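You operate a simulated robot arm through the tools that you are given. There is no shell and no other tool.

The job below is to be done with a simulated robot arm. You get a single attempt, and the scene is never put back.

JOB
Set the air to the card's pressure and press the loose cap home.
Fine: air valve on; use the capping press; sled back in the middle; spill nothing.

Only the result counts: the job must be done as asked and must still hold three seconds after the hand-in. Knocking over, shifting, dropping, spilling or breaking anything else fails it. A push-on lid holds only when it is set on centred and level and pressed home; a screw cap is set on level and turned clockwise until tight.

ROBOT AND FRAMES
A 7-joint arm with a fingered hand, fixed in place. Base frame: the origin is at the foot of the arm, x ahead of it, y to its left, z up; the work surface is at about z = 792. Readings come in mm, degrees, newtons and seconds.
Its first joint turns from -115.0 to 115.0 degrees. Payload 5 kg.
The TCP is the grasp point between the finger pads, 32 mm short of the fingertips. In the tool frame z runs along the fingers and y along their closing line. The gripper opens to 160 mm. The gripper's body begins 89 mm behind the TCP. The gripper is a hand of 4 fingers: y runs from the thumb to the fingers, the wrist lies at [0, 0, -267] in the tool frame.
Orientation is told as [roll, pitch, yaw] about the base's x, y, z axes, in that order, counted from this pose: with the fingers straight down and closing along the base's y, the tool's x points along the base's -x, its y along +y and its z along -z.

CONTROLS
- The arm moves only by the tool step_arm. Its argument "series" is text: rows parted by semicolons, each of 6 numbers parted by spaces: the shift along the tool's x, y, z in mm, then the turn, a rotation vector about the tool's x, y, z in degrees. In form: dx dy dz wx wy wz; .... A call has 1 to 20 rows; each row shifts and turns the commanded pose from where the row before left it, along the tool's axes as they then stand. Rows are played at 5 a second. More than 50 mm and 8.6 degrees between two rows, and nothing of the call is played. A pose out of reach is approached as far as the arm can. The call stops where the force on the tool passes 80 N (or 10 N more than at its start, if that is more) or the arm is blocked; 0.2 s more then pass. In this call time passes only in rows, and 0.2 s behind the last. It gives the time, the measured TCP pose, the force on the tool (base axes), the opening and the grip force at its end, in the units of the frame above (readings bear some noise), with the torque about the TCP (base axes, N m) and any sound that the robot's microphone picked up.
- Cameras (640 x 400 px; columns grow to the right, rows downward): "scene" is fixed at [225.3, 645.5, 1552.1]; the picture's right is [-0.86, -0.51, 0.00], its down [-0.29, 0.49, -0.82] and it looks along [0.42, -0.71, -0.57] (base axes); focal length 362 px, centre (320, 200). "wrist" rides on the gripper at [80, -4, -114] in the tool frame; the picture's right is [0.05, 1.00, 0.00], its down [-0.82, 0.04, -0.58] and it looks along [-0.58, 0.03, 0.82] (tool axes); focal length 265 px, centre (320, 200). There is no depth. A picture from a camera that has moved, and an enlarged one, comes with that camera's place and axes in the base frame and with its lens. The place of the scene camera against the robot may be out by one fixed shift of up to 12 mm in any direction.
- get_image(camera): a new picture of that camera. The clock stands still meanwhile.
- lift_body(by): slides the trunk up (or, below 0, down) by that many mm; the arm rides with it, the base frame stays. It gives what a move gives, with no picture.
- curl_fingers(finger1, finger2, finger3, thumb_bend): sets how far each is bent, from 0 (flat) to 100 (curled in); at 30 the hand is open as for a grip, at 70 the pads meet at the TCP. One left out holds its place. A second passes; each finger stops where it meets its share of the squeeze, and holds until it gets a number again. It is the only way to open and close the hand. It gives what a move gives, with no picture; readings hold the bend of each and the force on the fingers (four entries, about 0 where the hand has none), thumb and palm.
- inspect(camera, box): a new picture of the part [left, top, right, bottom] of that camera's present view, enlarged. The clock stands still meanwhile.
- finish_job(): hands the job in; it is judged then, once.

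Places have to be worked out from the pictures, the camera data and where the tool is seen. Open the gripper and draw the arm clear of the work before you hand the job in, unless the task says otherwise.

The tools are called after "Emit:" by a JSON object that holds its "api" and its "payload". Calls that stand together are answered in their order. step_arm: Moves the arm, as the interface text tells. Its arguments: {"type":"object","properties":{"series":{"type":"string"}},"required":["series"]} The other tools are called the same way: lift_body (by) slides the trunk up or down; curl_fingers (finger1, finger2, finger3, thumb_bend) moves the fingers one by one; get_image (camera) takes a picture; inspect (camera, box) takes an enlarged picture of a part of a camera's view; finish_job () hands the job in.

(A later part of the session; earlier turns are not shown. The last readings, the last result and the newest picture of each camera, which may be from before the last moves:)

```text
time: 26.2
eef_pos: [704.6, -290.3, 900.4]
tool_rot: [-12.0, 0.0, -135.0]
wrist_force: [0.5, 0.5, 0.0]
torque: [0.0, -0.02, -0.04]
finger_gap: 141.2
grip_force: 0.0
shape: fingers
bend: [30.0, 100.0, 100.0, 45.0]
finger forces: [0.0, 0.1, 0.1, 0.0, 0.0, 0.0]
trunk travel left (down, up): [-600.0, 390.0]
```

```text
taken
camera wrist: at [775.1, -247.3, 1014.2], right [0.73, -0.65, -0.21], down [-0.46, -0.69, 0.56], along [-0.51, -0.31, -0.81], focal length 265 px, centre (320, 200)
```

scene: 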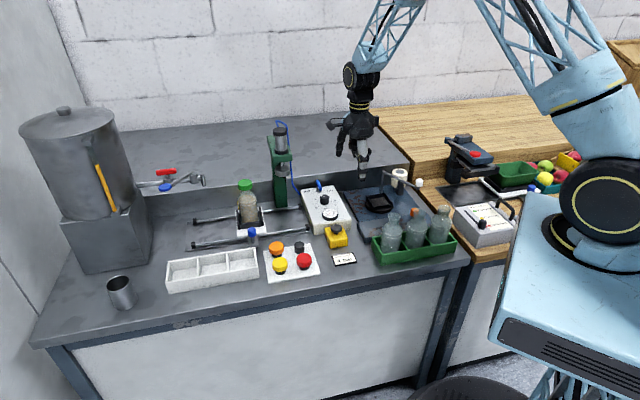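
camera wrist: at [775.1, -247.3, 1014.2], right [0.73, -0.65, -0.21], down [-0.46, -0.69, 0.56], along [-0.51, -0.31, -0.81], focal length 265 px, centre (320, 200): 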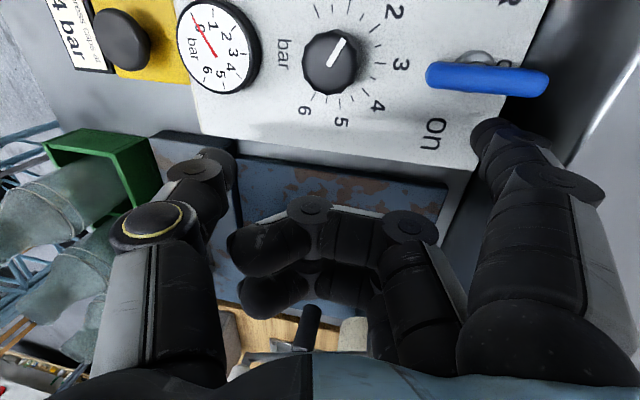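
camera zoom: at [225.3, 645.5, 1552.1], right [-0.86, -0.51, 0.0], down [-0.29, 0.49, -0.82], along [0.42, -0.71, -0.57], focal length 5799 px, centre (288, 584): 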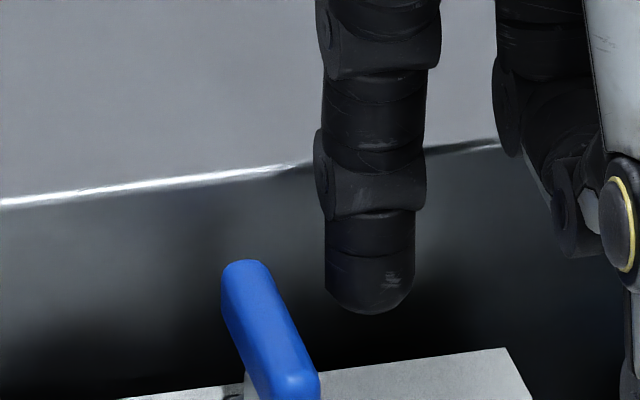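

The tip is beside the far half of the bar, gap about 8 mm. I move 5 mm wallward and 5 mm lower, then push left in small steps.

Emit:
{"api": "step_arm", "payload": {"series": "0 5.5 4 0 0 0; 4 0 0 0 0 0; 4 0 0 0 0 0; 3 0 0 0 0 0; 3 0 0 0 0 0; 3 0 0 0 0 0; 0 0 0 0 0 0"}}

Emit:
{"api": "inspect", "payload": {"camera": "scene", "box": [306, 166, 338, 186]}}

Emit:
{"api": "get_image", "payload": {"camera": "wrist"}}

```text
time: 27.8
eef_pos: [721.1, -281.0, 895.3]
tool_rot: [-12.1, 0.0, -135.0]
wrist_force: [-1.4, -2.7, -0.2]
torque: [-0.09, 0.05, -0.27]
finger_gap: 142.0
grip_force: 1.8
shape: fingers
bend: [30.0, 100.0, 100.0, 45.0]
finger forces: [3.0, 0.0, 0.0, 0.0, 0.0, 0.1]
trunk travel left (down, up): [-600.0, 390.0]
```

```text
16.00 times, centred on (322, 176) of scene
camera zoom: at [225.3, 645.5, 1552.1], right [-0.86, -0.51, 0.0], down [-0.29, 0.49, -0.82], along [0.42, -0.71, -0.57], focal length 5799 px, centre (288, 584)
```

zoom: 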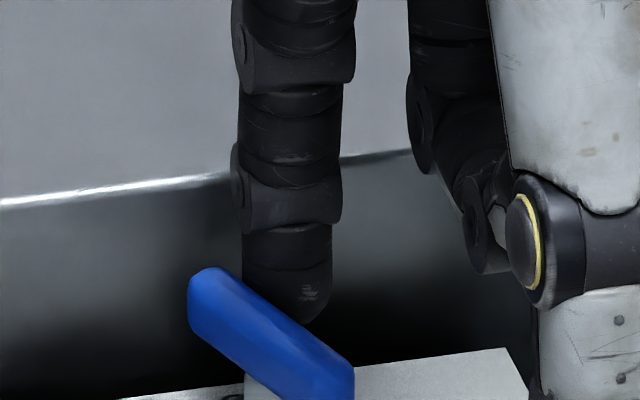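

```text
taken
camera wrist: at [791.7, -238.6, 1009.4], right [0.73, -0.65, -0.21], down [-0.46, -0.69, 0.56], along [-0.51, -0.31, -0.81], focal length 265 px, centre (320, 200)
```

wrist: 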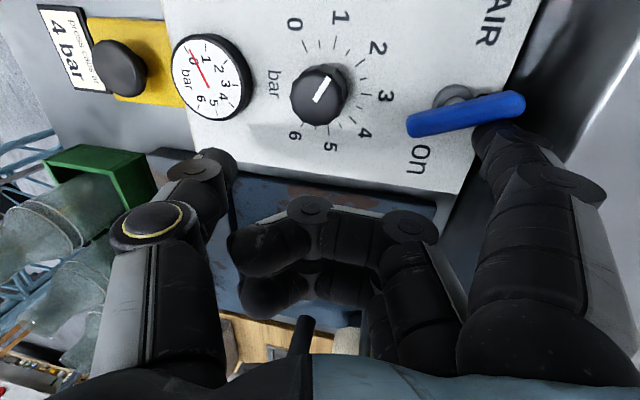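

The lever turns easily this way (3 N). I continue pushing left.

Emit:
{"api": "step_arm", "payload": {"series": "4 0 0 0 0 0; 4 0 0 0 0 0; 4 0 0 0 0 0; 4 -1 0 0 0 0; 4 -2 0 0 0 0; 3 -2 0 0 0 0; 0 0 0 0 0 0"}}

Emit:
{"api": "inspect", "payload": {"camera": "scene", "box": [290, 160, 354, 200]}}

Emit:
{"api": "get_image", "payload": {"camera": "wrist"}}

```text
time: 29.4
eef_pos: [733.1, -262.1, 895.0]
tool_rot: [-12.0, 0.0, -134.9]
wrist_force: [1.1, -2.6, -0.9]
torque: [-0.1, -0.01, -0.18]
finger_gap: 144.6
grip_force: 1.2
shape: fingers
bend: [28.0, 100.0, 100.0, 45.0]
finger forces: [2.1, 0.0, 0.0, 0.0, 0.0, 0.1]
trunk travel left (down, up): [-600.0, 390.0]
```

```text
10.00 times, centred on (322, 180) of scene
camera zoom: at [225.3, 645.5, 1552.1], right [-0.86, -0.51, 0.0], down [-0.29, 0.49, -0.82], along [0.42, -0.71, -0.57], focal length 3625 px, centre (300, 400)
```

zoom: 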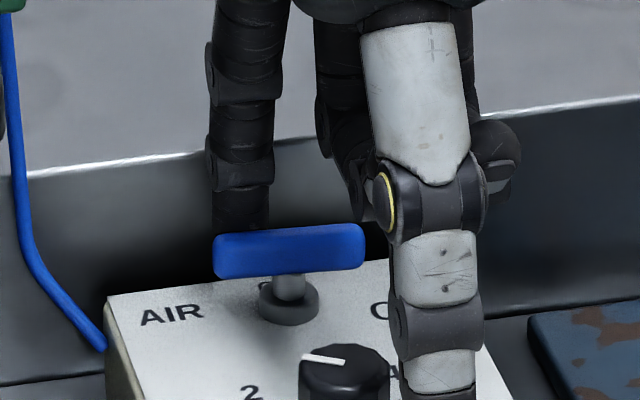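

```text
taken
camera wrist: at [804.1, -218.9, 1009.7], right [0.73, -0.65, -0.21], down [-0.46, -0.69, 0.56], along [-0.51, -0.31, -0.81], focal length 265 px, centre (320, 200)
```

wrist: 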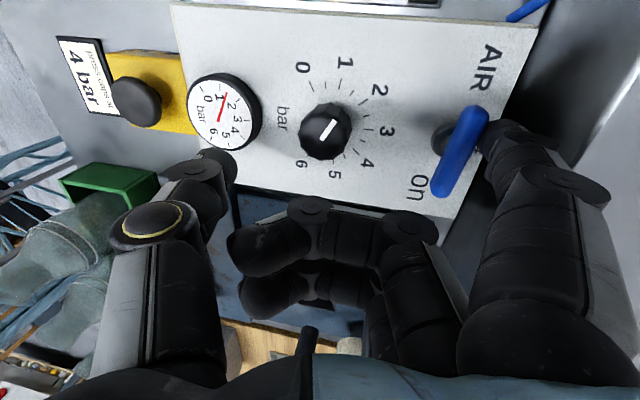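

The valve is nearly on: the gauge now shows about 1.5 bar, and the bar lacks perhaps 6° to its stop. I push the left end toward the operator (tool -y) to finish.

Emit:
{"api": "step_arm", "payload": {"series": "0 -3 0 0 0 0; 0 -3 0 0 0 0; 0 -3 0 0 0 0; 0 -3 0 0 0 0; 0 0 0 0 0 0"}}

Emit:
{"api": "inspect", "payload": {"camera": "scene", "box": [290, 160, 354, 200]}}

Emit:
{"api": "inspect", "payload": {"camera": "wrist", "box": [170, 40, 394, 180]}}

```text
time: 30.6
eef_pos: [724.5, -255.1, 895.9]
tool_rot: [-12.0, -0.1, -135.0]
wrist_force: [7.0, -4.8, -4.7]
torque: [0.03, 0.15, -0.2]
finger_gap: 153.7
grip_force: 4.5
shape: fingers
bend: [21.0, 100.0, 100.0, 45.0]
finger forces: [7.7, 0.0, 0.0, 0.0, 0.0, 0.0]
trunk travel left (down, up): [-600.0, 390.0]
```

```text
10.00 times, centred on (322, 180) of scene
camera zoom: at [225.3, 645.5, 1552.1], right [-0.86, -0.51, 0.0], down [-0.29, 0.49, -0.82], along [0.42, -0.71, -0.57], focal length 3625 px, centre (300, 400)
```

zoom: 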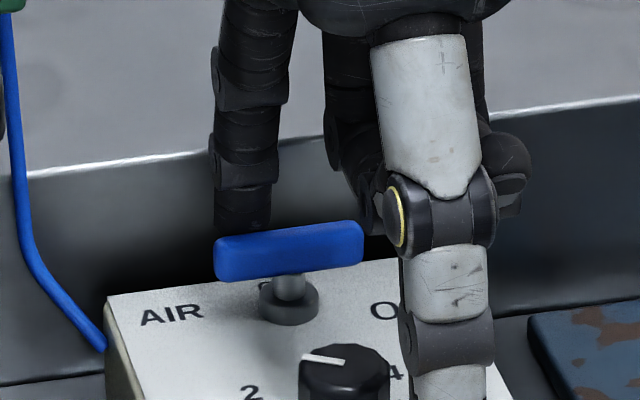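

```text
2.86 times, centred on (282, 110) of wrist
camera zoom: at [795.7, -210.6, 1011.5], right [0.73, -0.65, -0.21], down [-0.46, -0.69, 0.56], along [-0.51, -0.31, -0.8], focal length 758 px, centre (429, 457)
```

zoom: 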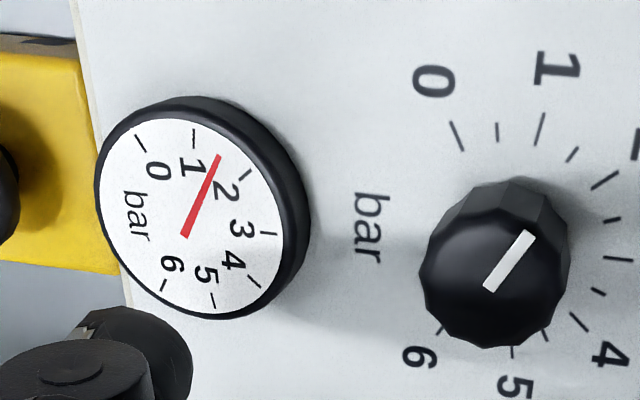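

The bar is now square to its stop with the gauge at about 1.5 bar, so the air is on. I release the finger wallward, rise, level the hand and turn back toward yaw 0 for gripping the knob.

Emit:
{"api": "step_arm", "payload": {"series": "0 6 0 0 0 0; 0 -4 -20 0 0 0; 0 -8 -39 0 0 0; 0 -9 -42 0 0 0; 0 0 0 -6 0 0; 0 0 0 -6 0 0; 0 0 0 0 0 0"}}

Emit:
{"api": "step_arm", "payload": {"series": "0 0 0 0 0 -7.5; 0 0 0 0 0 -7.5; 0 0 0 0 0 -7.5; 0 0 0 0 0 -7.5; 0 0 0 0 0 -7.5; 0 0 0 0 0 -7.5; 0 0 0 0 0 -7.5; 0 0 0 0 0 -7.5; 0 0 0 0 0 -7.5; 0 0 0 0 0 -7.5; 0 0 0 0 0 -7.5; 0 0 0 0 0 -7.5; 0 0 0 0 0 -7.5; 0 0 0 0 0 -7.5; 0 0 0 0 0 -7.5; 0 0 0 0 0 -7.5; 0 0 0 0 0 -7.5; 0 0 0 0 0 -7.5; 0 0 0 0 0 0"}}

Emit:
{"api": "curl_fingers", "payload": {"finger1": 100, "finger2": 53, "finger3": 100, "thumb_bend": 53}}

Emit:
{"api": "get_image", "payload": {"camera": "wrist"}}

Emit:
{"api": "inspect", "payload": {"camera": "scene", "box": [270, 110, 398, 210]}}

```text
time: 32.2
eef_pos: [729.3, -257.7, 998.9]
tool_rot: [0.0, 0.0, -135.1]
wrist_force: [-0.4, 0.3, 0.0]
torque: [-0.01, -0.02, 0.01]
finger_gap: 142.0
grip_force: 0.0
shape: fingers
bend: [30.0, 100.0, 100.0, 45.0]
finger forces: [0.1, 0.0, 0.1, 0.1, 0.1, 0.1]
trunk travel left (down, up): [-600.0, 390.0]
```

```text
time: 36.2
eef_pos: [729.5, -258.2, 999.8]
tool_rot: [0.1, 0.0, 0.1]
wrist_force: [0.4, -0.3, -0.4]
torque: [-0.02, 0.0, -0.01]
finger_gap: 141.9
grip_force: 0.1
shape: fingers
bend: [30.0, 100.0, 100.0, 45.0]
finger forces: [0.0, 0.0, 0.0, 0.0, 0.0, 0.0]
trunk travel left (down, up): [-600.0, 390.0]
```

```text
time: 37.2
eef_pos: [729.7, -256.8, 1002.3]
tool_rot: [-0.1, 0.1, 0.0]
wrist_force: [0.6, 0.4, -0.3]
torque: [-0.01, -0.01, -0.02]
finger_gap: 59.6
grip_force: 0.1
shape: fingers
bend: [100.0, 53.0, 100.0, 53.0]
finger forces: [0.0, 0.0, 0.0, 0.0, 0.0, 0.0]
trunk travel left (down, up): [-600.0, 390.0]
```

```text
taken
camera wrist: at [648.9, -261.7, 1116.8], right [-0.05, 1.0, 0.0], down [0.82, 0.04, 0.58], along [0.58, 0.03, -0.82], focal length 265 px, centre (320, 200)
```

wrist: 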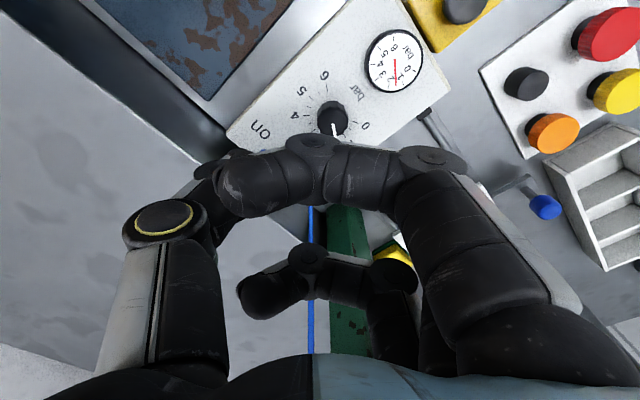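

```text
4.00 times, centred on (334, 160) of scene
camera zoom: at [225.3, 645.5, 1552.1], right [-0.86, -0.51, 0.0], down [-0.29, 0.49, -0.82], along [0.42, -0.71, -0.57], focal length 1450 px, centre (264, 360)
```

zoom: 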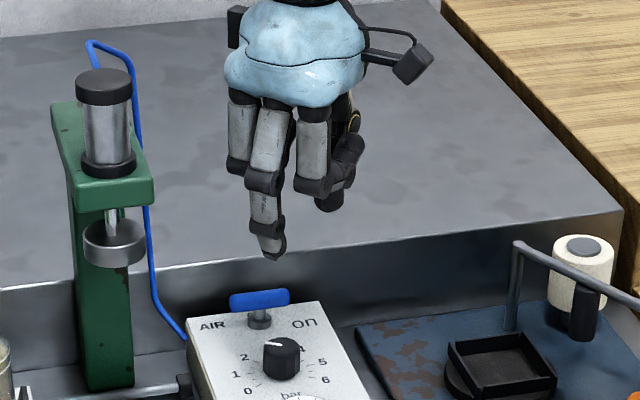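

The lever stays on. I zoom in on the knob from here to centre the grip accurately.

Emit:
{"api": "inspect", "payload": {"camera": "wrist", "box": [280, 30, 440, 130]}}

Emit:
{"api": "inspect", "payload": {"camera": "scene", "box": [304, 180, 352, 210]}}

```text
4.00 times, centred on (360, 80) of wrist
camera zoom: at [648.9, -261.7, 1116.8], right [-0.05, 1.0, 0.0], down [0.82, 0.04, 0.58], along [0.58, 0.03, -0.82], focal length 1062 px, centre (160, 680)
```

zoom: 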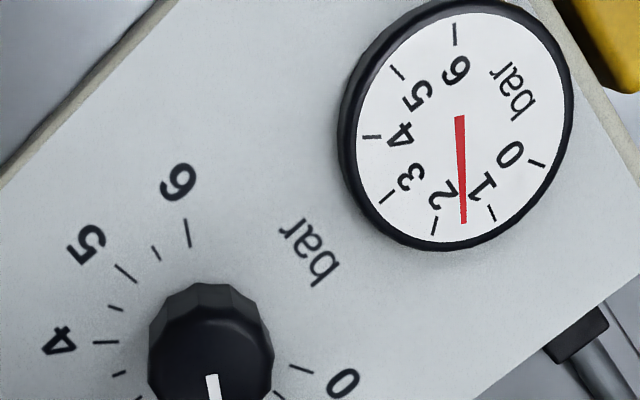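

```text
13.33 times, centred on (328, 195) of scene
camera zoom: at [225.3, 645.5, 1552.1], right [-0.86, -0.51, 0.0], down [-0.29, 0.49, -0.82], along [0.42, -0.71, -0.57], focal length 4833 px, centre (213, 267)
```

zoom: 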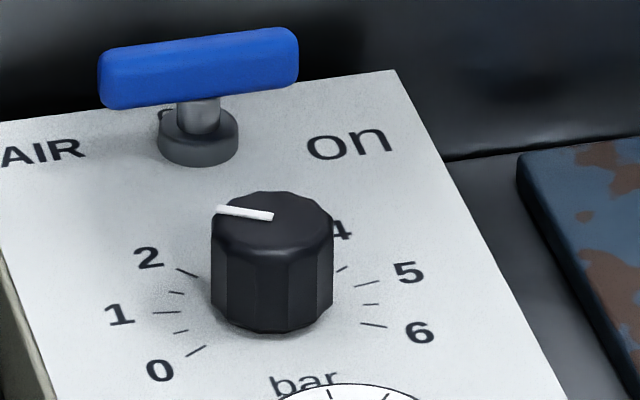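

The knob axis works out at [737,-244.5]. I centre the TCP over it and lower until the tips are just above its top, then check.

Emit:
{"api": "step_arm", "payload": {"series": "-3.8 6.5 20 0 0 0; -3.9 6.5 25 0 0 0; 0 0 25 0 0 0; 0 0 25 0 0 0; 0 0 0 0 0 0"}}

Emit:
{"api": "inspect", "payload": {"camera": "scene", "box": [296, 160, 360, 200]}}

Emit:
{"api": "get_image", "payload": {"camera": "wrist"}}

```text
time: 38.4
eef_pos: [738.5, -244.4, 907.0]
tool_rot: [0.0, 0.0, 0.0]
wrist_force: [0.2, 0.4, 0.7]
torque: [0.0, 0.0, 0.01]
finger_gap: 60.1
grip_force: 0.1
shape: fingers
bend: [100.0, 53.0, 100.0, 53.0]
finger forces: [0.0, 0.0, 0.0, 0.0, 0.0, 0.0]
trunk travel left (down, up): [-600.0, 390.0]
```

```text
10.00 times, centred on (328, 180) of scene
camera zoom: at [225.3, 645.5, 1552.1], right [-0.86, -0.51, 0.0], down [-0.29, 0.49, -0.82], along [0.42, -0.71, -0.57], focal length 3625 px, centre (240, 400)
```

zoom: 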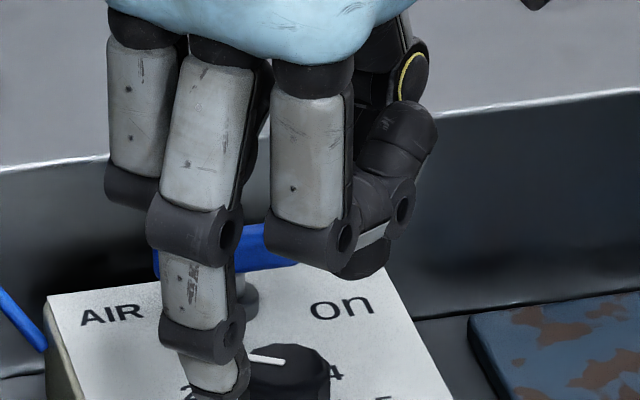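

```text
taken
camera wrist: at [657.9, -248.0, 1021.8], right [-0.05, 1.0, 0.0], down [0.82, 0.04, 0.58], along [0.58, 0.03, -0.82], focal length 265 px, centre (320, 200)
```

wrist: 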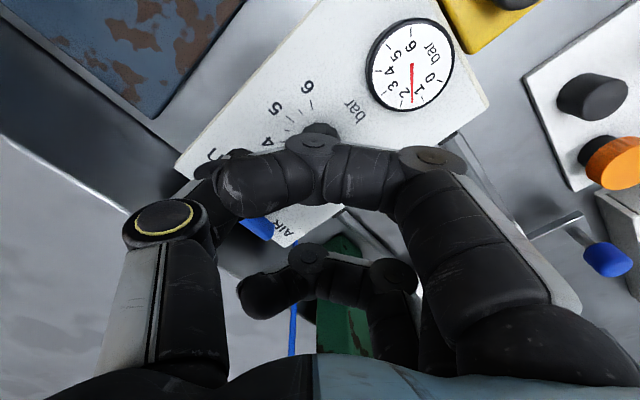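

The hand is aligned over the knob. I lower 35 mm so the two tips straddle it, then check before closing.

Emit:
{"api": "step_arm", "payload": {"series": "0 0 10 0 0 0; 0 0 10 0 0 0; 0 0 8 0 0 0; 0 0 6 0 0 0; 0 0 0 0 0 0"}}

Emit:
{"api": "inspect", "payload": {"camera": "scene", "box": [296, 170, 360, 210]}}

```text
time: 39.6
eef_pos: [737.2, -244.7, 872.4]
tool_rot: [0.0, 0.0, 0.1]
wrist_force: [0.0, 0.9, 0.5]
torque: [-0.05, 0.06, 0.02]
finger_gap: 59.8
grip_force: 0.0
shape: fingers
bend: [100.0, 53.0, 100.0, 53.0]
finger forces: [0.0, 0.1, 0.0, 0.1, 0.0, 0.0]
trunk travel left (down, up): [-600.0, 390.0]
```

```text
10.00 times, centred on (328, 190) of scene
camera zoom: at [225.3, 645.5, 1552.1], right [-0.86, -0.51, 0.0], down [-0.29, 0.49, -0.82], along [0.42, -0.71, -0.57], focal length 3625 px, centre (240, 300)
```

zoom: 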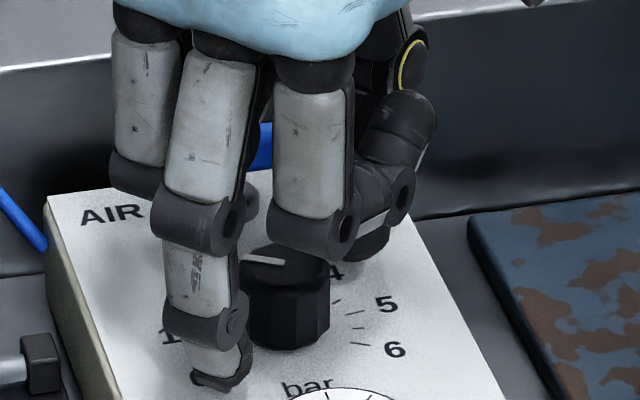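

The tips straddle the knob but look very near the panel surface, so I raise 4 mm and then close thumb and middle finger on it.

Emit:
{"api": "step_arm", "payload": {"series": "0 0 -4 0 0 0; 0 0 0 0 0 0"}}

Emit:
{"api": "curl_fingers", "payload": {"finger2": 75, "thumb_bend": 75}}

Emit:
{"api": "inspect", "payload": {"camera": "scene", "box": [296, 170, 360, 210]}}

Emit:
{"api": "get_image", "payload": {"camera": "wrist"}}

```text
time: 40.2
eef_pos: [736.7, -244.5, 875.0]
tool_rot: [0.0, -0.1, 0.0]
wrist_force: [-0.1, -0.3, -0.4]
torque: [-0.03, -0.02, 0.02]
finger_gap: 60.0
grip_force: 0.1
shape: fingers
bend: [100.0, 53.0, 100.0, 53.0]
finger forces: [0.0, 0.0, 0.0, 0.0, 0.1, 0.0]
trunk travel left (down, up): [-600.0, 390.0]
```

```text
time: 41.2
eef_pos: [736.8, -244.6, 875.7]
tool_rot: [0.0, 0.2, 0.0]
wrist_force: [-1.9, -8.7, -7.7]
torque: [-0.05, 0.04, -0.03]
finger_gap: 52.2
grip_force: 14.3
shape: fingers
bend: [100.0, 64.0, 100.0, 67.0]
finger forces: [0.0, 9.5, 0.0, 0.0, 18.1, 0.0]
trunk travel left (down, up): [-600.0, 390.0]
```

```text
10.00 times, centred on (328, 190) of scene
camera zoom: at [225.3, 645.5, 1552.1], right [-0.86, -0.51, 0.0], down [-0.29, 0.49, -0.82], along [0.42, -0.71, -0.57], focal length 3625 px, centre (240, 300)
```

zoom: 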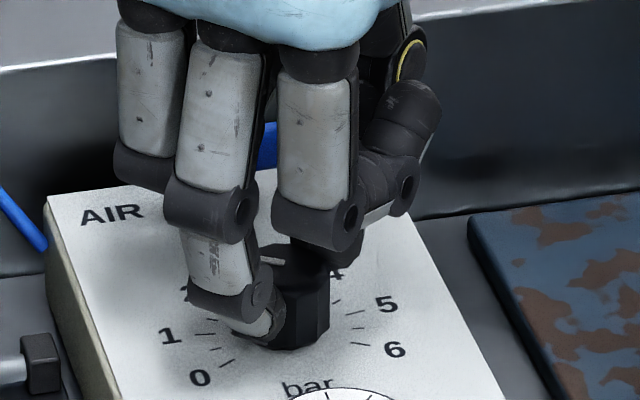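

```text
taken
camera wrist: at [656.3, -249.7, 990.9], right [-0.05, 1.0, 0.0], down [0.82, 0.04, 0.58], along [0.58, 0.03, -0.82], focal length 265 px, centre (320, 200)
```

wrist: 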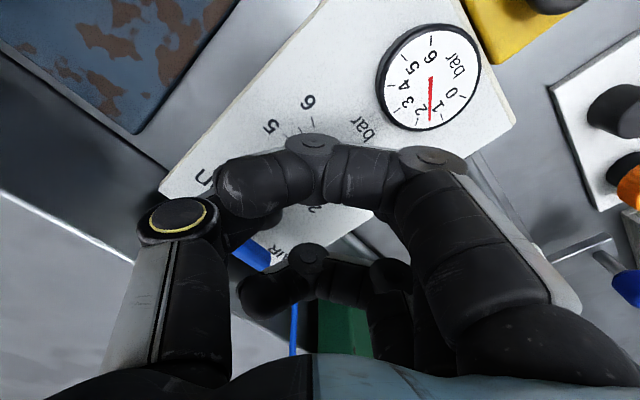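

The knob is gripped (about 10–18 N). I turn clockwise 21° first and check that the knob and gauge follow.

Emit:
{"api": "step_arm", "payload": {"series": "0 0 0 0 0 5; 0 0 0 0 0 8; 0 0 0 0 0 8; 0 0 0 0 0 0"}}

Emit:
{"api": "inspect", "payload": {"camera": "scene", "box": [300, 185, 364, 225]}}

Emit:
{"api": "get_image", "payload": {"camera": "wrist"}}

```text
time: 42.2
eef_pos: [736.4, -243.3, 875.8]
tool_rot: [0.0, 0.1, -21.1]
wrist_force: [-6.4, -6.5, -7.2]
torque: [-0.01, 0.03, -0.01]
finger_gap: 52.0
grip_force: 13.5
shape: fingers
bend: [100.0, 64.0, 100.0, 67.0]
finger forces: [0.0, 9.7, 0.0, 0.1, 17.7, 0.0]
trunk travel left (down, up): [-600.0, 390.0]
```

```text
10.00 times, centred on (332, 205) of scene
camera zoom: at [225.3, 645.5, 1552.1], right [-0.86, -0.51, 0.0], down [-0.29, 0.49, -0.82], along [0.42, -0.71, -0.57], focal length 3625 px, centre (200, 150)
```

zoom: 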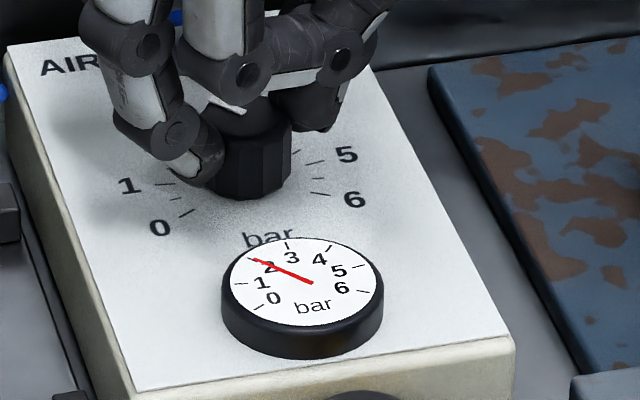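

```text
taken
camera wrist: at [659.9, -219.6, 990.9], right [0.31, 0.95, 0.0], down [0.78, -0.25, 0.58], along [0.55, -0.18, -0.82], focal length 265 px, centre (320, 200)
```

wrist: 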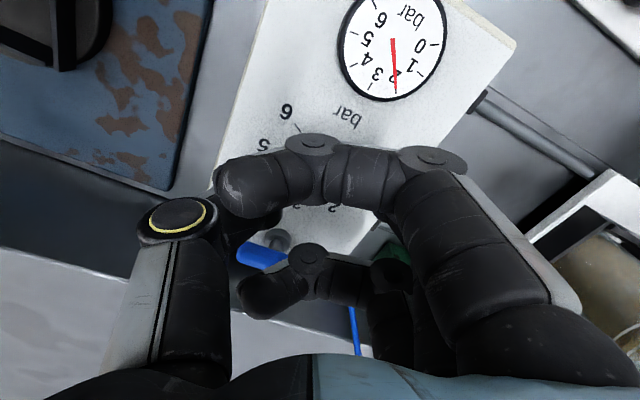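

The gauge follows: 21° gave about +0.5 bar, now near 2.0. I turn another 42°.

Emit:
{"api": "step_arm", "payload": {"series": "0 0 0 0 0 7; 0 0 0 0 0 7; 0 0 0 0 0 7; 0 0 0 0 0 7; 0 0 0 0 0 7; 0 0 0 0 0 7; 0 0 0 0 0 0"}}

Emit:
{"api": "inspect", "payload": {"camera": "scene", "box": [300, 185, 364, 225]}}

Emit:
{"api": "get_image", "payload": {"camera": "scene"}}

```text
time: 43.8
eef_pos: [736.6, -244.0, 874.9]
tool_rot: [0.0, 0.2, -63.1]
wrist_force: [-9.3, 10.4, -5.1]
torque: [0.3, 0.08, 0.05]
finger_gap: 52.0
grip_force: 14.5
shape: fingers
bend: [100.0, 64.0, 100.0, 67.0]
finger forces: [0.0, 12.6, 0.0, 0.0, 16.1, 0.0]
trunk travel left (down, up): [-600.0, 390.0]
```

```text
10.00 times, centred on (332, 205) of scene
camera zoom: at [225.3, 645.5, 1552.1], right [-0.86, -0.51, 0.0], down [-0.29, 0.49, -0.82], along [0.42, -0.71, -0.57], focal length 3625 px, centre (200, 150)
```

zoom: 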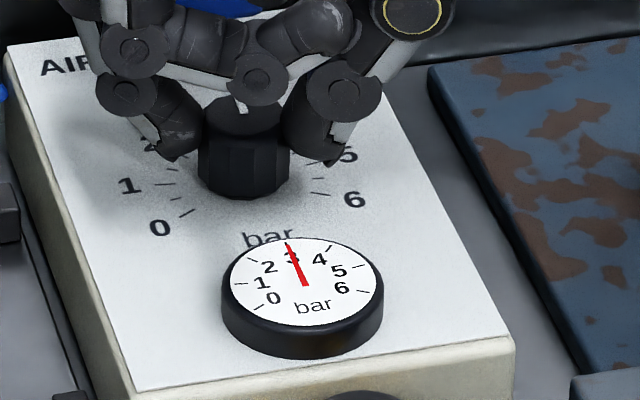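

```text
taken
```

scene: 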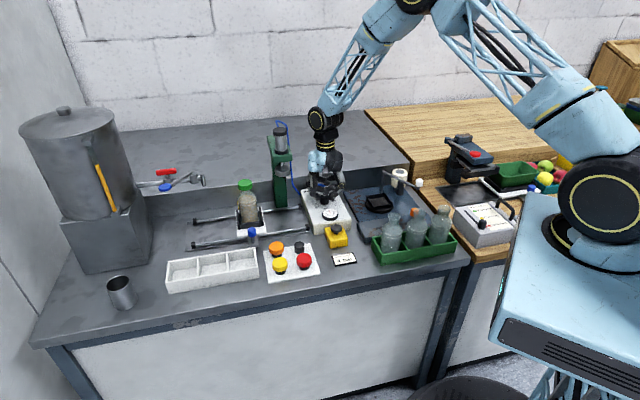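

The gauge reads about 3.0. I turn another 28° and check clearance to the hose and press.

Emit:
{"api": "step_arm", "payload": {"series": "0 0 0 0 0 7; 0 0 0 0 0 7; 0 0 0 0 0 7; 0 0 0 0 0 7; 0 0 0 0 0 0"}}

Emit:
{"api": "inspect", "payload": {"camera": "scene", "box": [300, 185, 364, 225]}}

Emit:
{"api": "inspect", "payload": {"camera": "scene", "box": [250, 110, 378, 190]}}

Emit:
{"api": "get_image", "payload": {"camera": "wrist"}}

```text
time: 45.0
eef_pos: [737.4, -242.1, 875.0]
tool_rot: [0.0, -0.1, -91.1]
wrist_force: [-8.9, 10.0, -9.6]
torque: [0.26, 0.1, 0.01]
finger_gap: 52.1
grip_force: 13.2
shape: fingers
bend: [100.0, 64.0, 100.0, 67.0]
finger forces: [0.0, 9.3, 0.0, 0.0, 17.8, 0.1]
trunk travel left (down, up): [-600.0, 390.0]
```

```text
10.00 times, centred on (332, 205) of scene
camera zoom: at [225.3, 645.5, 1552.1], right [-0.86, -0.51, 0.0], down [-0.29, 0.49, -0.82], along [0.42, -0.71, -0.57], focal length 3625 px, centre (200, 150)
```

zoom: 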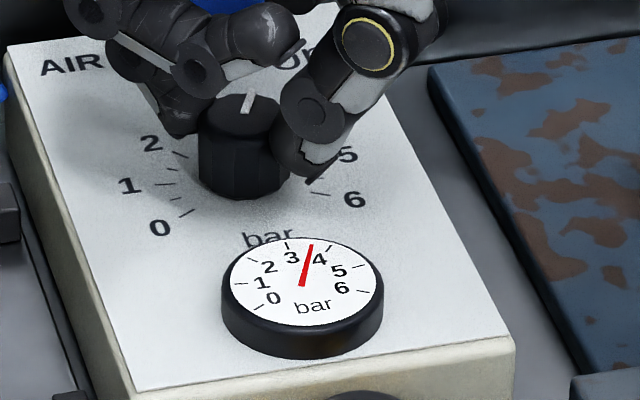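

```text
5.00 times, centred on (314, 150) of scene
camera zoom: at [225.3, 645.5, 1552.1], right [-0.86, -0.51, 0.0], down [-0.29, 0.49, -0.82], along [0.42, -0.71, -0.57], focal length 1812 px, centre (350, 450)
```

zoom: 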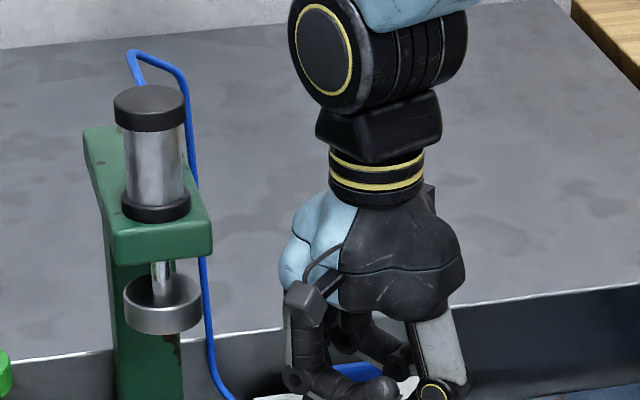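

```text
taken
camera wrist: at [734.6, -163.5, 991.2], right [1.0, 0.03, 0.0], down [0.03, -0.82, 0.58], along [0.02, -0.58, -0.82], focal length 265 px, centre (320, 200)
```

wrist: 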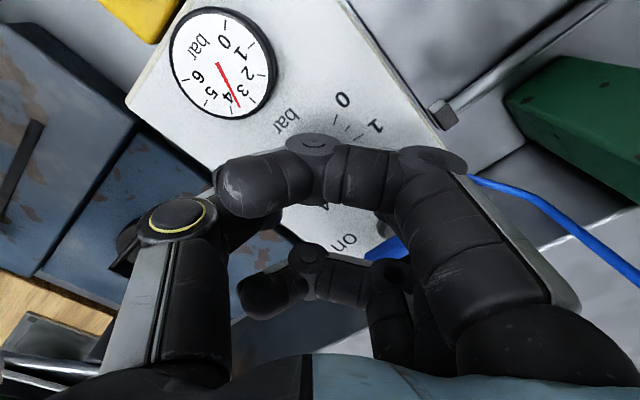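

Clearances are fine. The gauge is about 3.6; I zoom in on the dial for a precise reading.

Emit:
{"api": "inspect", "payload": {"camera": "scene", "box": [320, 205, 344, 220]}}

Emit:
{"api": "inspect", "payload": {"camera": "wrist", "box": [160, 0, 288, 80]}}

Emit:
{"api": "inspect", "payload": {"camera": "wrist", "box": [160, 50, 288, 130]}}

```text
16.00 times, centred on (332, 212) of scene
camera zoom: at [225.3, 645.5, 1552.1], right [-0.86, -0.51, 0.0], down [-0.29, 0.49, -0.82], along [0.42, -0.71, -0.57], focal length 5799 px, centre (128, 0)
```

zoom: 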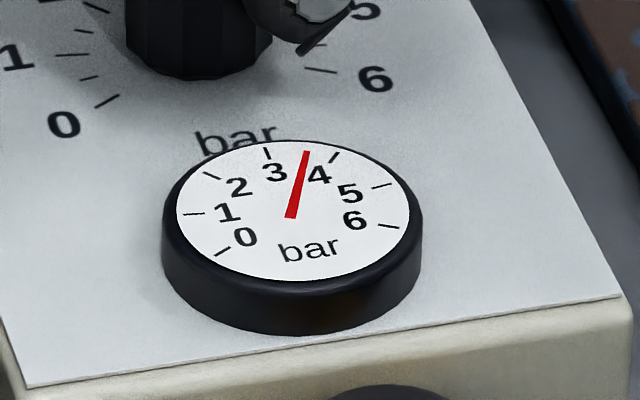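

```text
5.00 times, centred on (224, 40) of wrist
camera zoom: at [734.6, -163.5, 991.2], right [1.0, 0.03, 0.0], down [0.03, -0.82, 0.58], along [0.02, -0.58, -0.82], focal length 1327 px, centre (800, 1000)
```

zoom: 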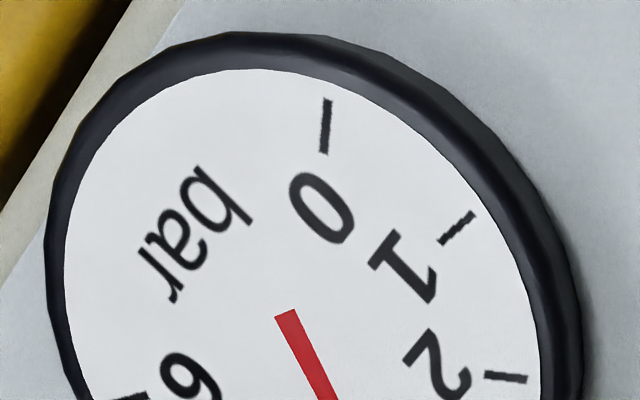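

```text
5.00 times, centred on (224, 90) of wrist
camera zoom: at [734.6, -163.5, 991.2], right [1.0, 0.03, 0.0], down [0.03, -0.82, 0.58], along [0.02, -0.58, -0.82], focal length 1327 px, centre (800, 750)
```

zoom: 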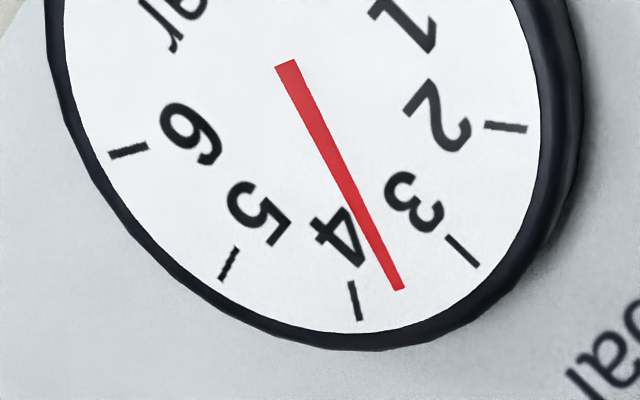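

The dial reads about 3.63. I turn 15° more.

Emit:
{"api": "step_arm", "payload": {"series": "0 0 0 0 0 5; 0 0 0 0 0 5; 0 0 0 0 0 5; 0 0 0 0 0 0"}}

Emit:
{"api": "inspect", "payload": {"camera": "scene", "box": [320, 205, 344, 220]}}

Emit:
{"api": "get_image", "payload": {"camera": "wrist"}}

```text
time: 46.0
eef_pos: [738.0, -243.8, 874.8]
tool_rot: [0.0, -0.1, -106.0]
wrist_force: [-7.3, 12.7, -7.3]
torque: [0.27, 0.04, 0.01]
finger_gap: 52.1
grip_force: 14.3
shape: fingers
bend: [100.0, 64.0, 100.0, 67.0]
finger forces: [0.1, 9.2, 0.1, 0.0, 19.2, 0.0]
trunk travel left (down, up): [-600.0, 390.0]
```

```text
16.00 times, centred on (332, 212) of scene
camera zoom: at [225.3, 645.5, 1552.1], right [-0.86, -0.51, 0.0], down [-0.29, 0.49, -0.82], along [0.42, -0.71, -0.57], focal length 5799 px, centre (128, 0)
```

zoom: 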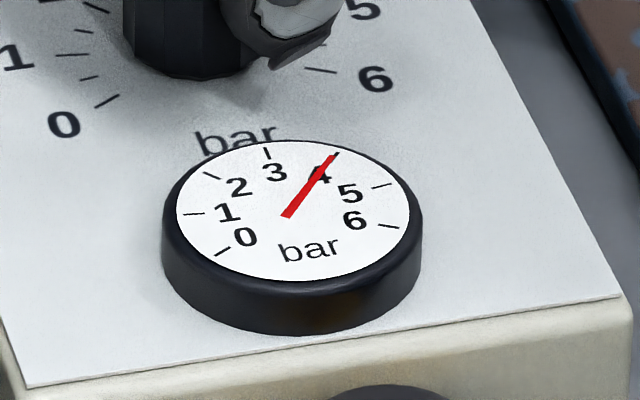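

```text
taken
camera wrist: at [756.0, -165.3, 991.1], right [0.97, -0.23, 0.0], down [-0.18, -0.8, 0.58], along [-0.13, -0.56, -0.82], focal length 265 px, centre (320, 200)
```

wrist: 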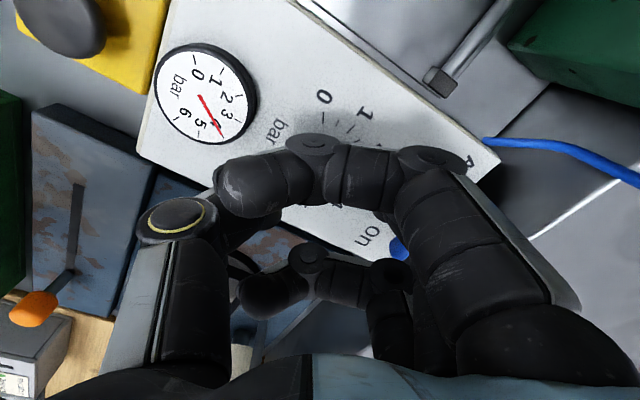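

The needle now lies on the 4 mark; I check it closely from the wrist camera.

Emit:
{"api": "inspect", "payload": {"camera": "wrist", "box": [150, 70, 278, 150]}}

Emit:
{"api": "inspect", "payload": {"camera": "scene", "box": [324, 206, 340, 216]}}

```text
5.00 times, centred on (214, 110) of wrist
camera zoom: at [756.0, -165.3, 991.1], right [0.97, -0.23, 0.0], down [-0.18, -0.8, 0.58], along [-0.13, -0.56, -0.82], focal length 1327 px, centre (850, 650)
```

zoom: 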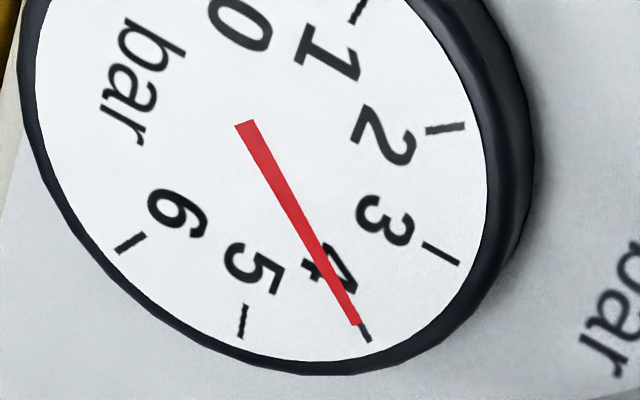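

```text
16.00 times, centred on (332, 211) of scene
camera zoom: at [225.3, 645.5, 1552.1], right [-0.86, -0.51, 0.0], down [-0.29, 0.49, -0.82], along [0.42, -0.71, -0.57], focal length 5799 px, centre (128, 24)
```

zoom: 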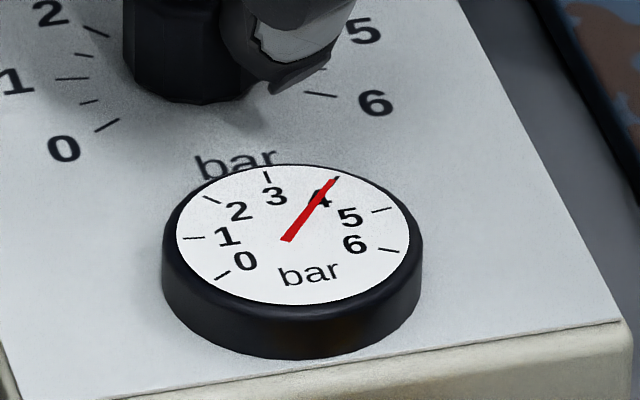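

The needle is on 4 (about 4.0). I release the knob by opening the thumb and finger back to 53 and recheck the dial.

Emit:
{"api": "curl_fingers", "payload": {"finger2": 53, "thumb_bend": 53}}

Emit:
{"api": "inspect", "payload": {"camera": "scene", "box": [320, 205, 344, 220]}}

Emit:
{"api": "inspect", "payload": {"camera": "wrist", "box": [150, 70, 278, 150]}}

```text
time: 47.0
eef_pos: [739.1, -244.2, 875.3]
tool_rot: [0.0, 0.0, -106.0]
wrist_force: [0.9, 1.1, -0.3]
torque: [0.01, 0.01, 0.01]
finger_gap: 59.5
grip_force: 0.1
shape: fingers
bend: [100.0, 53.0, 100.0, 53.0]
finger forces: [0.1, 0.0, 0.1, 0.1, 0.0, 0.0]
trunk travel left (down, up): [-600.0, 390.0]
```

```text
16.00 times, centred on (332, 212) of scene
camera zoom: at [225.3, 645.5, 1552.1], right [-0.86, -0.51, 0.0], down [-0.29, 0.49, -0.82], along [0.42, -0.71, -0.57], focal length 5799 px, centre (128, 0)
```

zoom: 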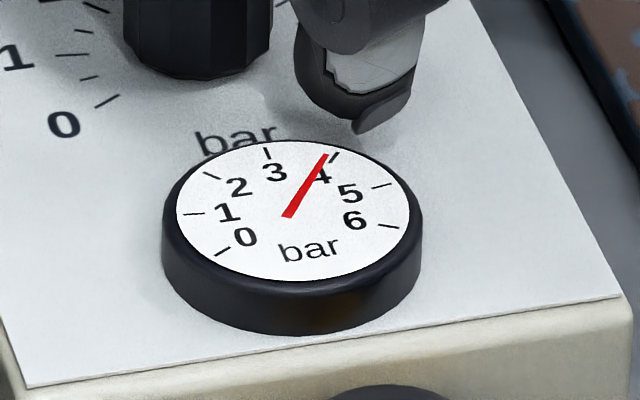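

```text
5.00 times, centred on (214, 110) of wrist
camera zoom: at [755.9, -166.3, 991.0], right [0.97, -0.23, 0.0], down [-0.18, -0.8, 0.58], along [-0.13, -0.56, -0.82], focal length 1327 px, centre (850, 650)
```

zoom: 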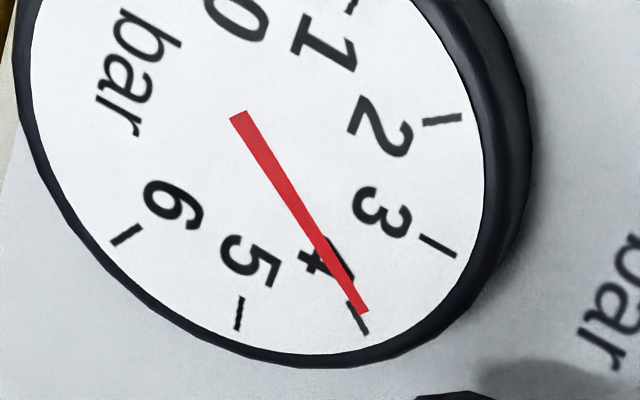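

On release the needle slipped to about 3.9. I regrip, nudge it a few degrees clockwise to allow for that, and release again.

Emit:
{"api": "curl_fingers", "payload": {"finger2": 75, "thumb_bend": 75}}

Emit:
{"api": "step_arm", "payload": {"series": "0 0 0 0 0 3; 0 0 0 0 0 0"}}

Emit:
{"api": "inspect", "payload": {"camera": "wrist", "box": [150, 70, 278, 150]}}

Emit:
{"api": "inspect", "payload": {"camera": "scene", "box": [320, 205, 344, 220]}}

```text
time: 48.0
eef_pos: [735.9, -244.8, 875.4]
tool_rot: [-0.1, 0.1, -106.0]
wrist_force: [-8.2, 2.2, -8.5]
torque: [0.01, 0.06, -0.02]
finger_gap: 52.2
grip_force: 13.5
shape: fingers
bend: [100.0, 64.0, 100.0, 67.0]
finger forces: [0.1, 9.4, 0.0, 0.0, 17.6, 0.0]
trunk travel left (down, up): [-600.0, 390.0]
```

```text
time: 48.6
eef_pos: [738.0, -244.0, 874.6]
tool_rot: [0.1, -0.1, -108.9]
wrist_force: [-7.0, 3.4, -10.3]
torque: [0.06, 0.03, -0.04]
finger_gap: 52.0
grip_force: 13.3
shape: fingers
bend: [100.0, 64.0, 100.0, 67.0]
finger forces: [0.1, 9.3, 0.0, 0.0, 16.8, 0.0]
trunk travel left (down, up): [-600.0, 390.0]
```

```text
5.00 times, centred on (214, 110) of wrist
camera zoom: at [759.4, -167.2, 990.6], right [0.96, -0.28, 0.0], down [-0.23, -0.78, 0.58], along [-0.16, -0.55, -0.82], focal length 1327 px, centre (850, 650)
```

zoom: 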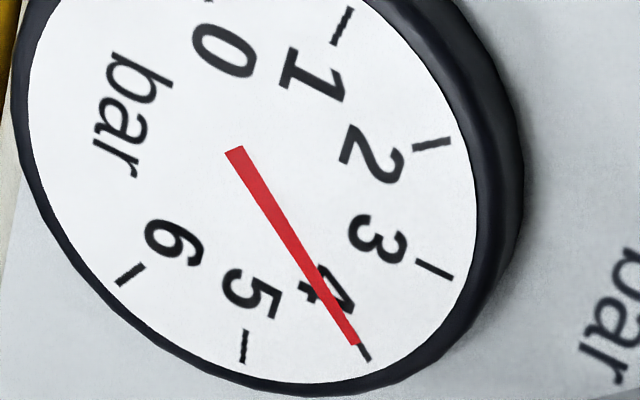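

```text
16.00 times, centred on (332, 212) of scene
camera zoom: at [225.3, 645.5, 1552.1], right [-0.86, -0.51, 0.0], down [-0.29, 0.49, -0.82], along [0.42, -0.71, -0.57], focal length 5799 px, centre (128, 0)
```

zoom: 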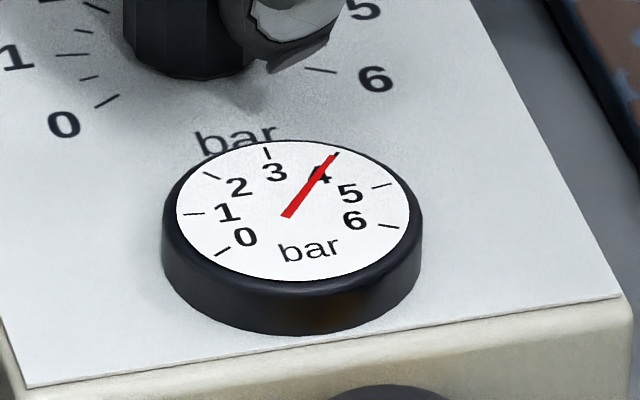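

It sits on 4 while held; I add 1.5° and release.

Emit:
{"api": "step_arm", "payload": {"series": "0 0 0 0 0 1.5; 0 0 0 0 0 0"}}

Emit:
{"api": "curl_fingers", "payload": {"finger2": 53, "thumb_bend": 53}}

Emit:
{"api": "inspect", "payload": {"camera": "wrist", "box": [150, 70, 278, 150]}}

Emit:
{"api": "inspect", "payload": {"camera": "scene", "box": [320, 205, 344, 220]}}

```text
time: 49.2
eef_pos: [736.1, -244.4, 874.9]
tool_rot: [-0.1, -0.1, -110.6]
wrist_force: [-5.7, 6.9, -13.3]
torque: [0.15, 0.04, 0.03]
finger_gap: 52.0
grip_force: 12.9
shape: fingers
bend: [100.0, 64.0, 100.0, 67.0]
finger forces: [0.1, 9.4, 0.1, 0.1, 16.0, 0.1]
trunk travel left (down, up): [-600.0, 390.0]
```

```text
time: 50.2
eef_pos: [735.6, -244.9, 875.7]
tool_rot: [0.0, 0.0, -110.5]
wrist_force: [-0.6, 0.2, -0.3]
torque: [0.01, 0.0, -0.01]
finger_gap: 59.5
grip_force: 0.1
shape: fingers
bend: [100.0, 53.0, 100.0, 53.0]
finger forces: [0.0, 0.1, 0.1, 0.0, 0.1, 0.1]
trunk travel left (down, up): [-600.0, 390.0]
```

```text
5.00 times, centred on (214, 110) of wrist
camera zoom: at [761.0, -168.7, 991.4], right [0.95, -0.3, 0.0], down [-0.25, -0.78, 0.58], along [-0.17, -0.55, -0.82], focal length 1327 px, centre (850, 650)
```

zoom: 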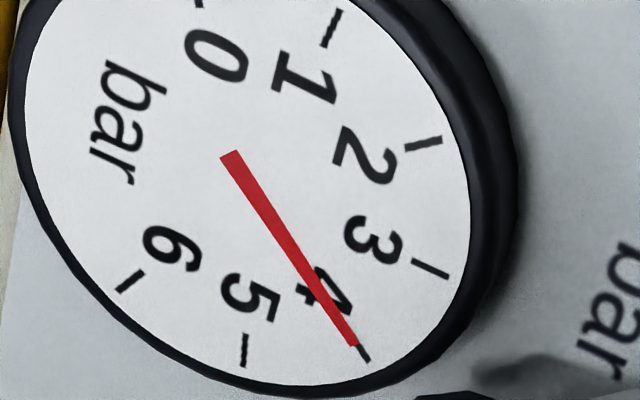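

```text
16.00 times, centred on (332, 212) of scene
camera zoom: at [225.3, 645.5, 1552.1], right [-0.86, -0.51, 0.0], down [-0.29, 0.49, -0.82], along [0.42, -0.71, -0.57], focal length 5799 px, centre (128, 0)
```

zoom: 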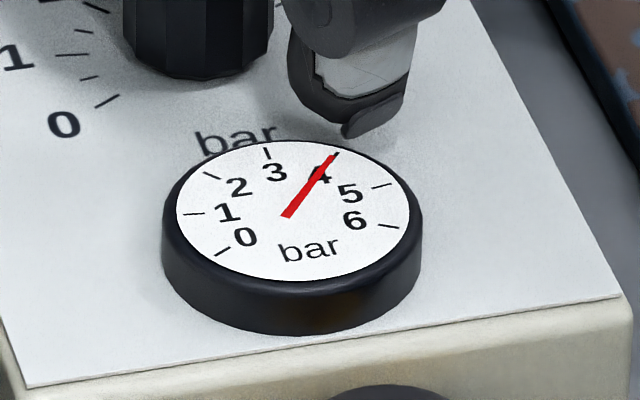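

The dial holds at 4 after release. Next I rise, move off toward the operator's side clear of the press, and turn to yaw -45° for the sled.

Emit:
{"api": "step_arm", "payload": {"series": "0 0 -30 0 0 0; 0 0 -30 0 0 0; 15.6 -34 -10 0 0 0; 15.6 -34 -20 0 0 0; 15.6 -34 -20 0 0 0; 15.6 -34 -20 0 0 0; 0 0 0 0 0 -7.3; 0 0 0 0 0 -7.3; 0 0 0 0 0 -7.3; 0 0 0 0 0 -7.3; 0 0 0 0 0 -7.3; 0 0 0 0 0 -7.3; 0 0 0 0 0 -7.3; 0 0 0 0 0 -7.2; 0 0 0 0 0 -7.2; 0 0 0 0 0 0"}}

Emit:
{"api": "get_image", "payload": {"camera": "wrist"}}

Emit:
{"api": "get_image", "payload": {"camera": "scene"}}

```text
time: 53.6
eef_pos: [630.5, -139.4, 1005.0]
tool_rot: [0.0, 0.1, -45.0]
wrist_force: [-0.2, 0.2, -0.9]
torque: [-0.01, -0.02, 0.01]
finger_gap: 59.4
grip_force: 0.2
shape: fingers
bend: [100.0, 53.0, 100.0, 53.0]
finger forces: [0.1, 0.0, 0.0, 0.0, 0.0, 0.1]
trunk travel left (down, up): [-600.0, 390.0]
```

```text
taken
camera wrist: at [571.4, -85.4, 1121.3], right [0.67, 0.74, 0.0], down [0.61, -0.55, 0.58], along [0.43, -0.39, -0.82], focal length 265 px, centre (320, 200)
```

wrist: 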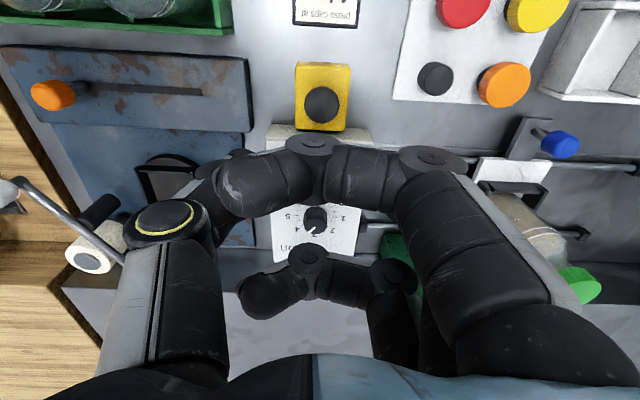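

```text
taken
```

scene: 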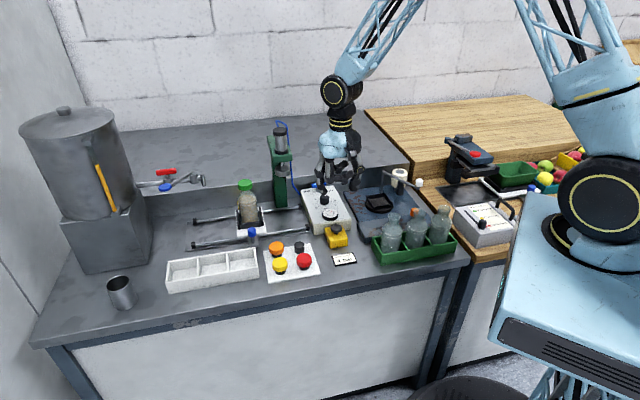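

The hand is clear in front of the panel. I move left along the bench (tool +y) toward the sled, staying on the operator's side of the press.

Emit:
{"api": "step_arm", "payload": {"series": "0 40 0 0 0 0; 0 40 0 0 0 0; 0 40 0 0 0 0; 0 40 0 0 0 0; 0 40 0 0 0 0; 0 30 0 0 0 0; 0 0 0 0 0 0"}}

Emit:
{"api": "get_image", "payload": {"camera": "wrist"}}

Emit:
{"api": "get_image", "payload": {"camera": "scene"}}

```text
time: 55.2
eef_pos: [794.5, 23.8, 1008.5]
tool_rot: [0.0, 0.0, -44.9]
wrist_force: [-0.4, 0.2, -0.3]
torque: [0.01, 0.02, 0.02]
finger_gap: 59.8
grip_force: 0.2
shape: fingers
bend: [100.0, 53.0, 100.0, 53.0]
finger forces: [0.1, 0.0, 0.0, 0.0, 0.0, 0.1]
trunk travel left (down, up): [-600.0, 390.0]
```

```text
taken
camera wrist: at [735.3, 78.5, 1123.9], right [0.67, 0.74, 0.0], down [0.61, -0.55, 0.58], along [0.43, -0.39, -0.82], focal length 265 px, centre (320, 200)
```

wrist: 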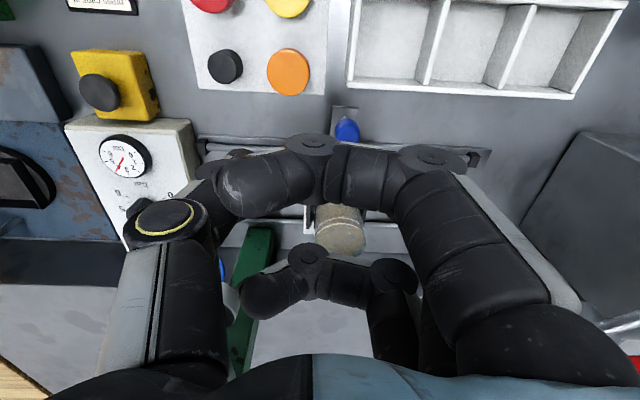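

```text
taken
```

scene: 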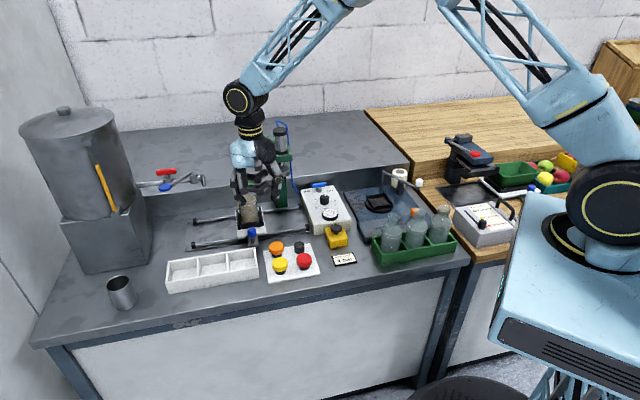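

I can see the blue handle and the bottle between the fingers. I zoom in on the handle, the sled and the cap to measure them.

Emit:
{"api": "inspect", "payload": {"camera": "wrist", "box": [240, 60, 464, 200]}}

Emit:
{"api": "inspect", "payload": {"camera": "wrist", "box": [260, 190, 420, 290]}}

Emit:
{"api": "inspect", "payload": {"camera": "scene", "box": [218, 165, 298, 245]}}

```text
2.86 times, centred on (352, 130) of wrist
camera zoom: at [735.3, 78.5, 1123.9], right [0.67, 0.74, 0.0], down [0.61, -0.55, 0.58], along [0.43, -0.39, -0.82], focal length 758 px, centre (229, 400)
```

zoom: 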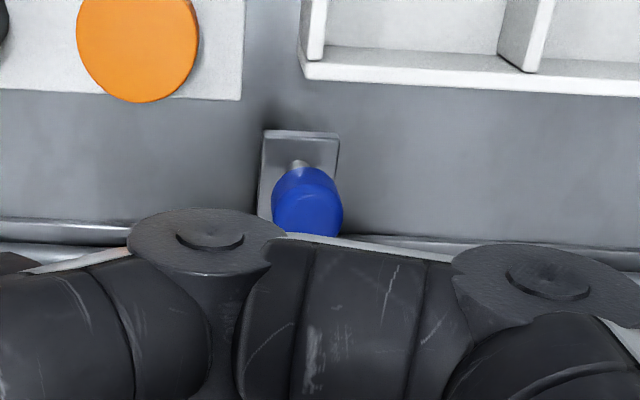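

```text
4.00 times, centred on (340, 240) of wrist
camera zoom: at [735.3, 78.5, 1123.9], right [0.67, 0.74, 0.0], down [0.61, -0.55, 0.58], along [0.43, -0.39, -0.82], focal length 1062 px, centre (240, 40)
```

zoom: 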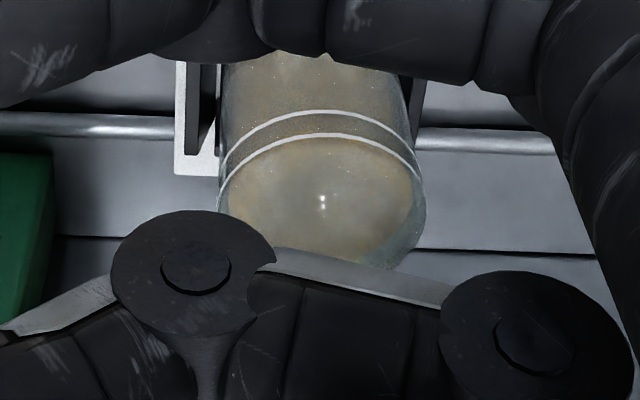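

```text
5.00 times, centred on (258, 205) of scene
camera zoom: at [225.3, 645.5, 1552.1], right [-0.86, -0.51, 0.0], down [-0.29, 0.49, -0.82], along [0.42, -0.71, -0.57], focal length 1812 px, centre (630, 175)
```

zoom: 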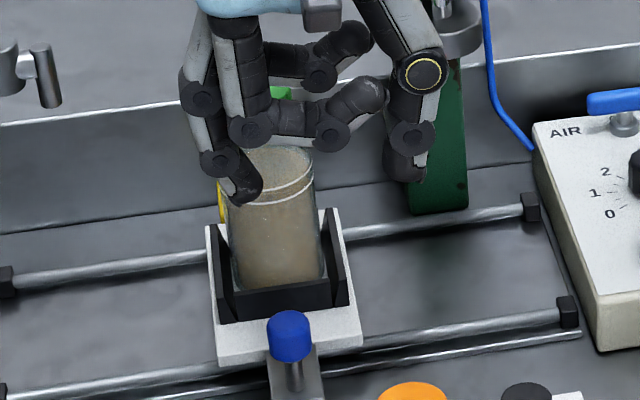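

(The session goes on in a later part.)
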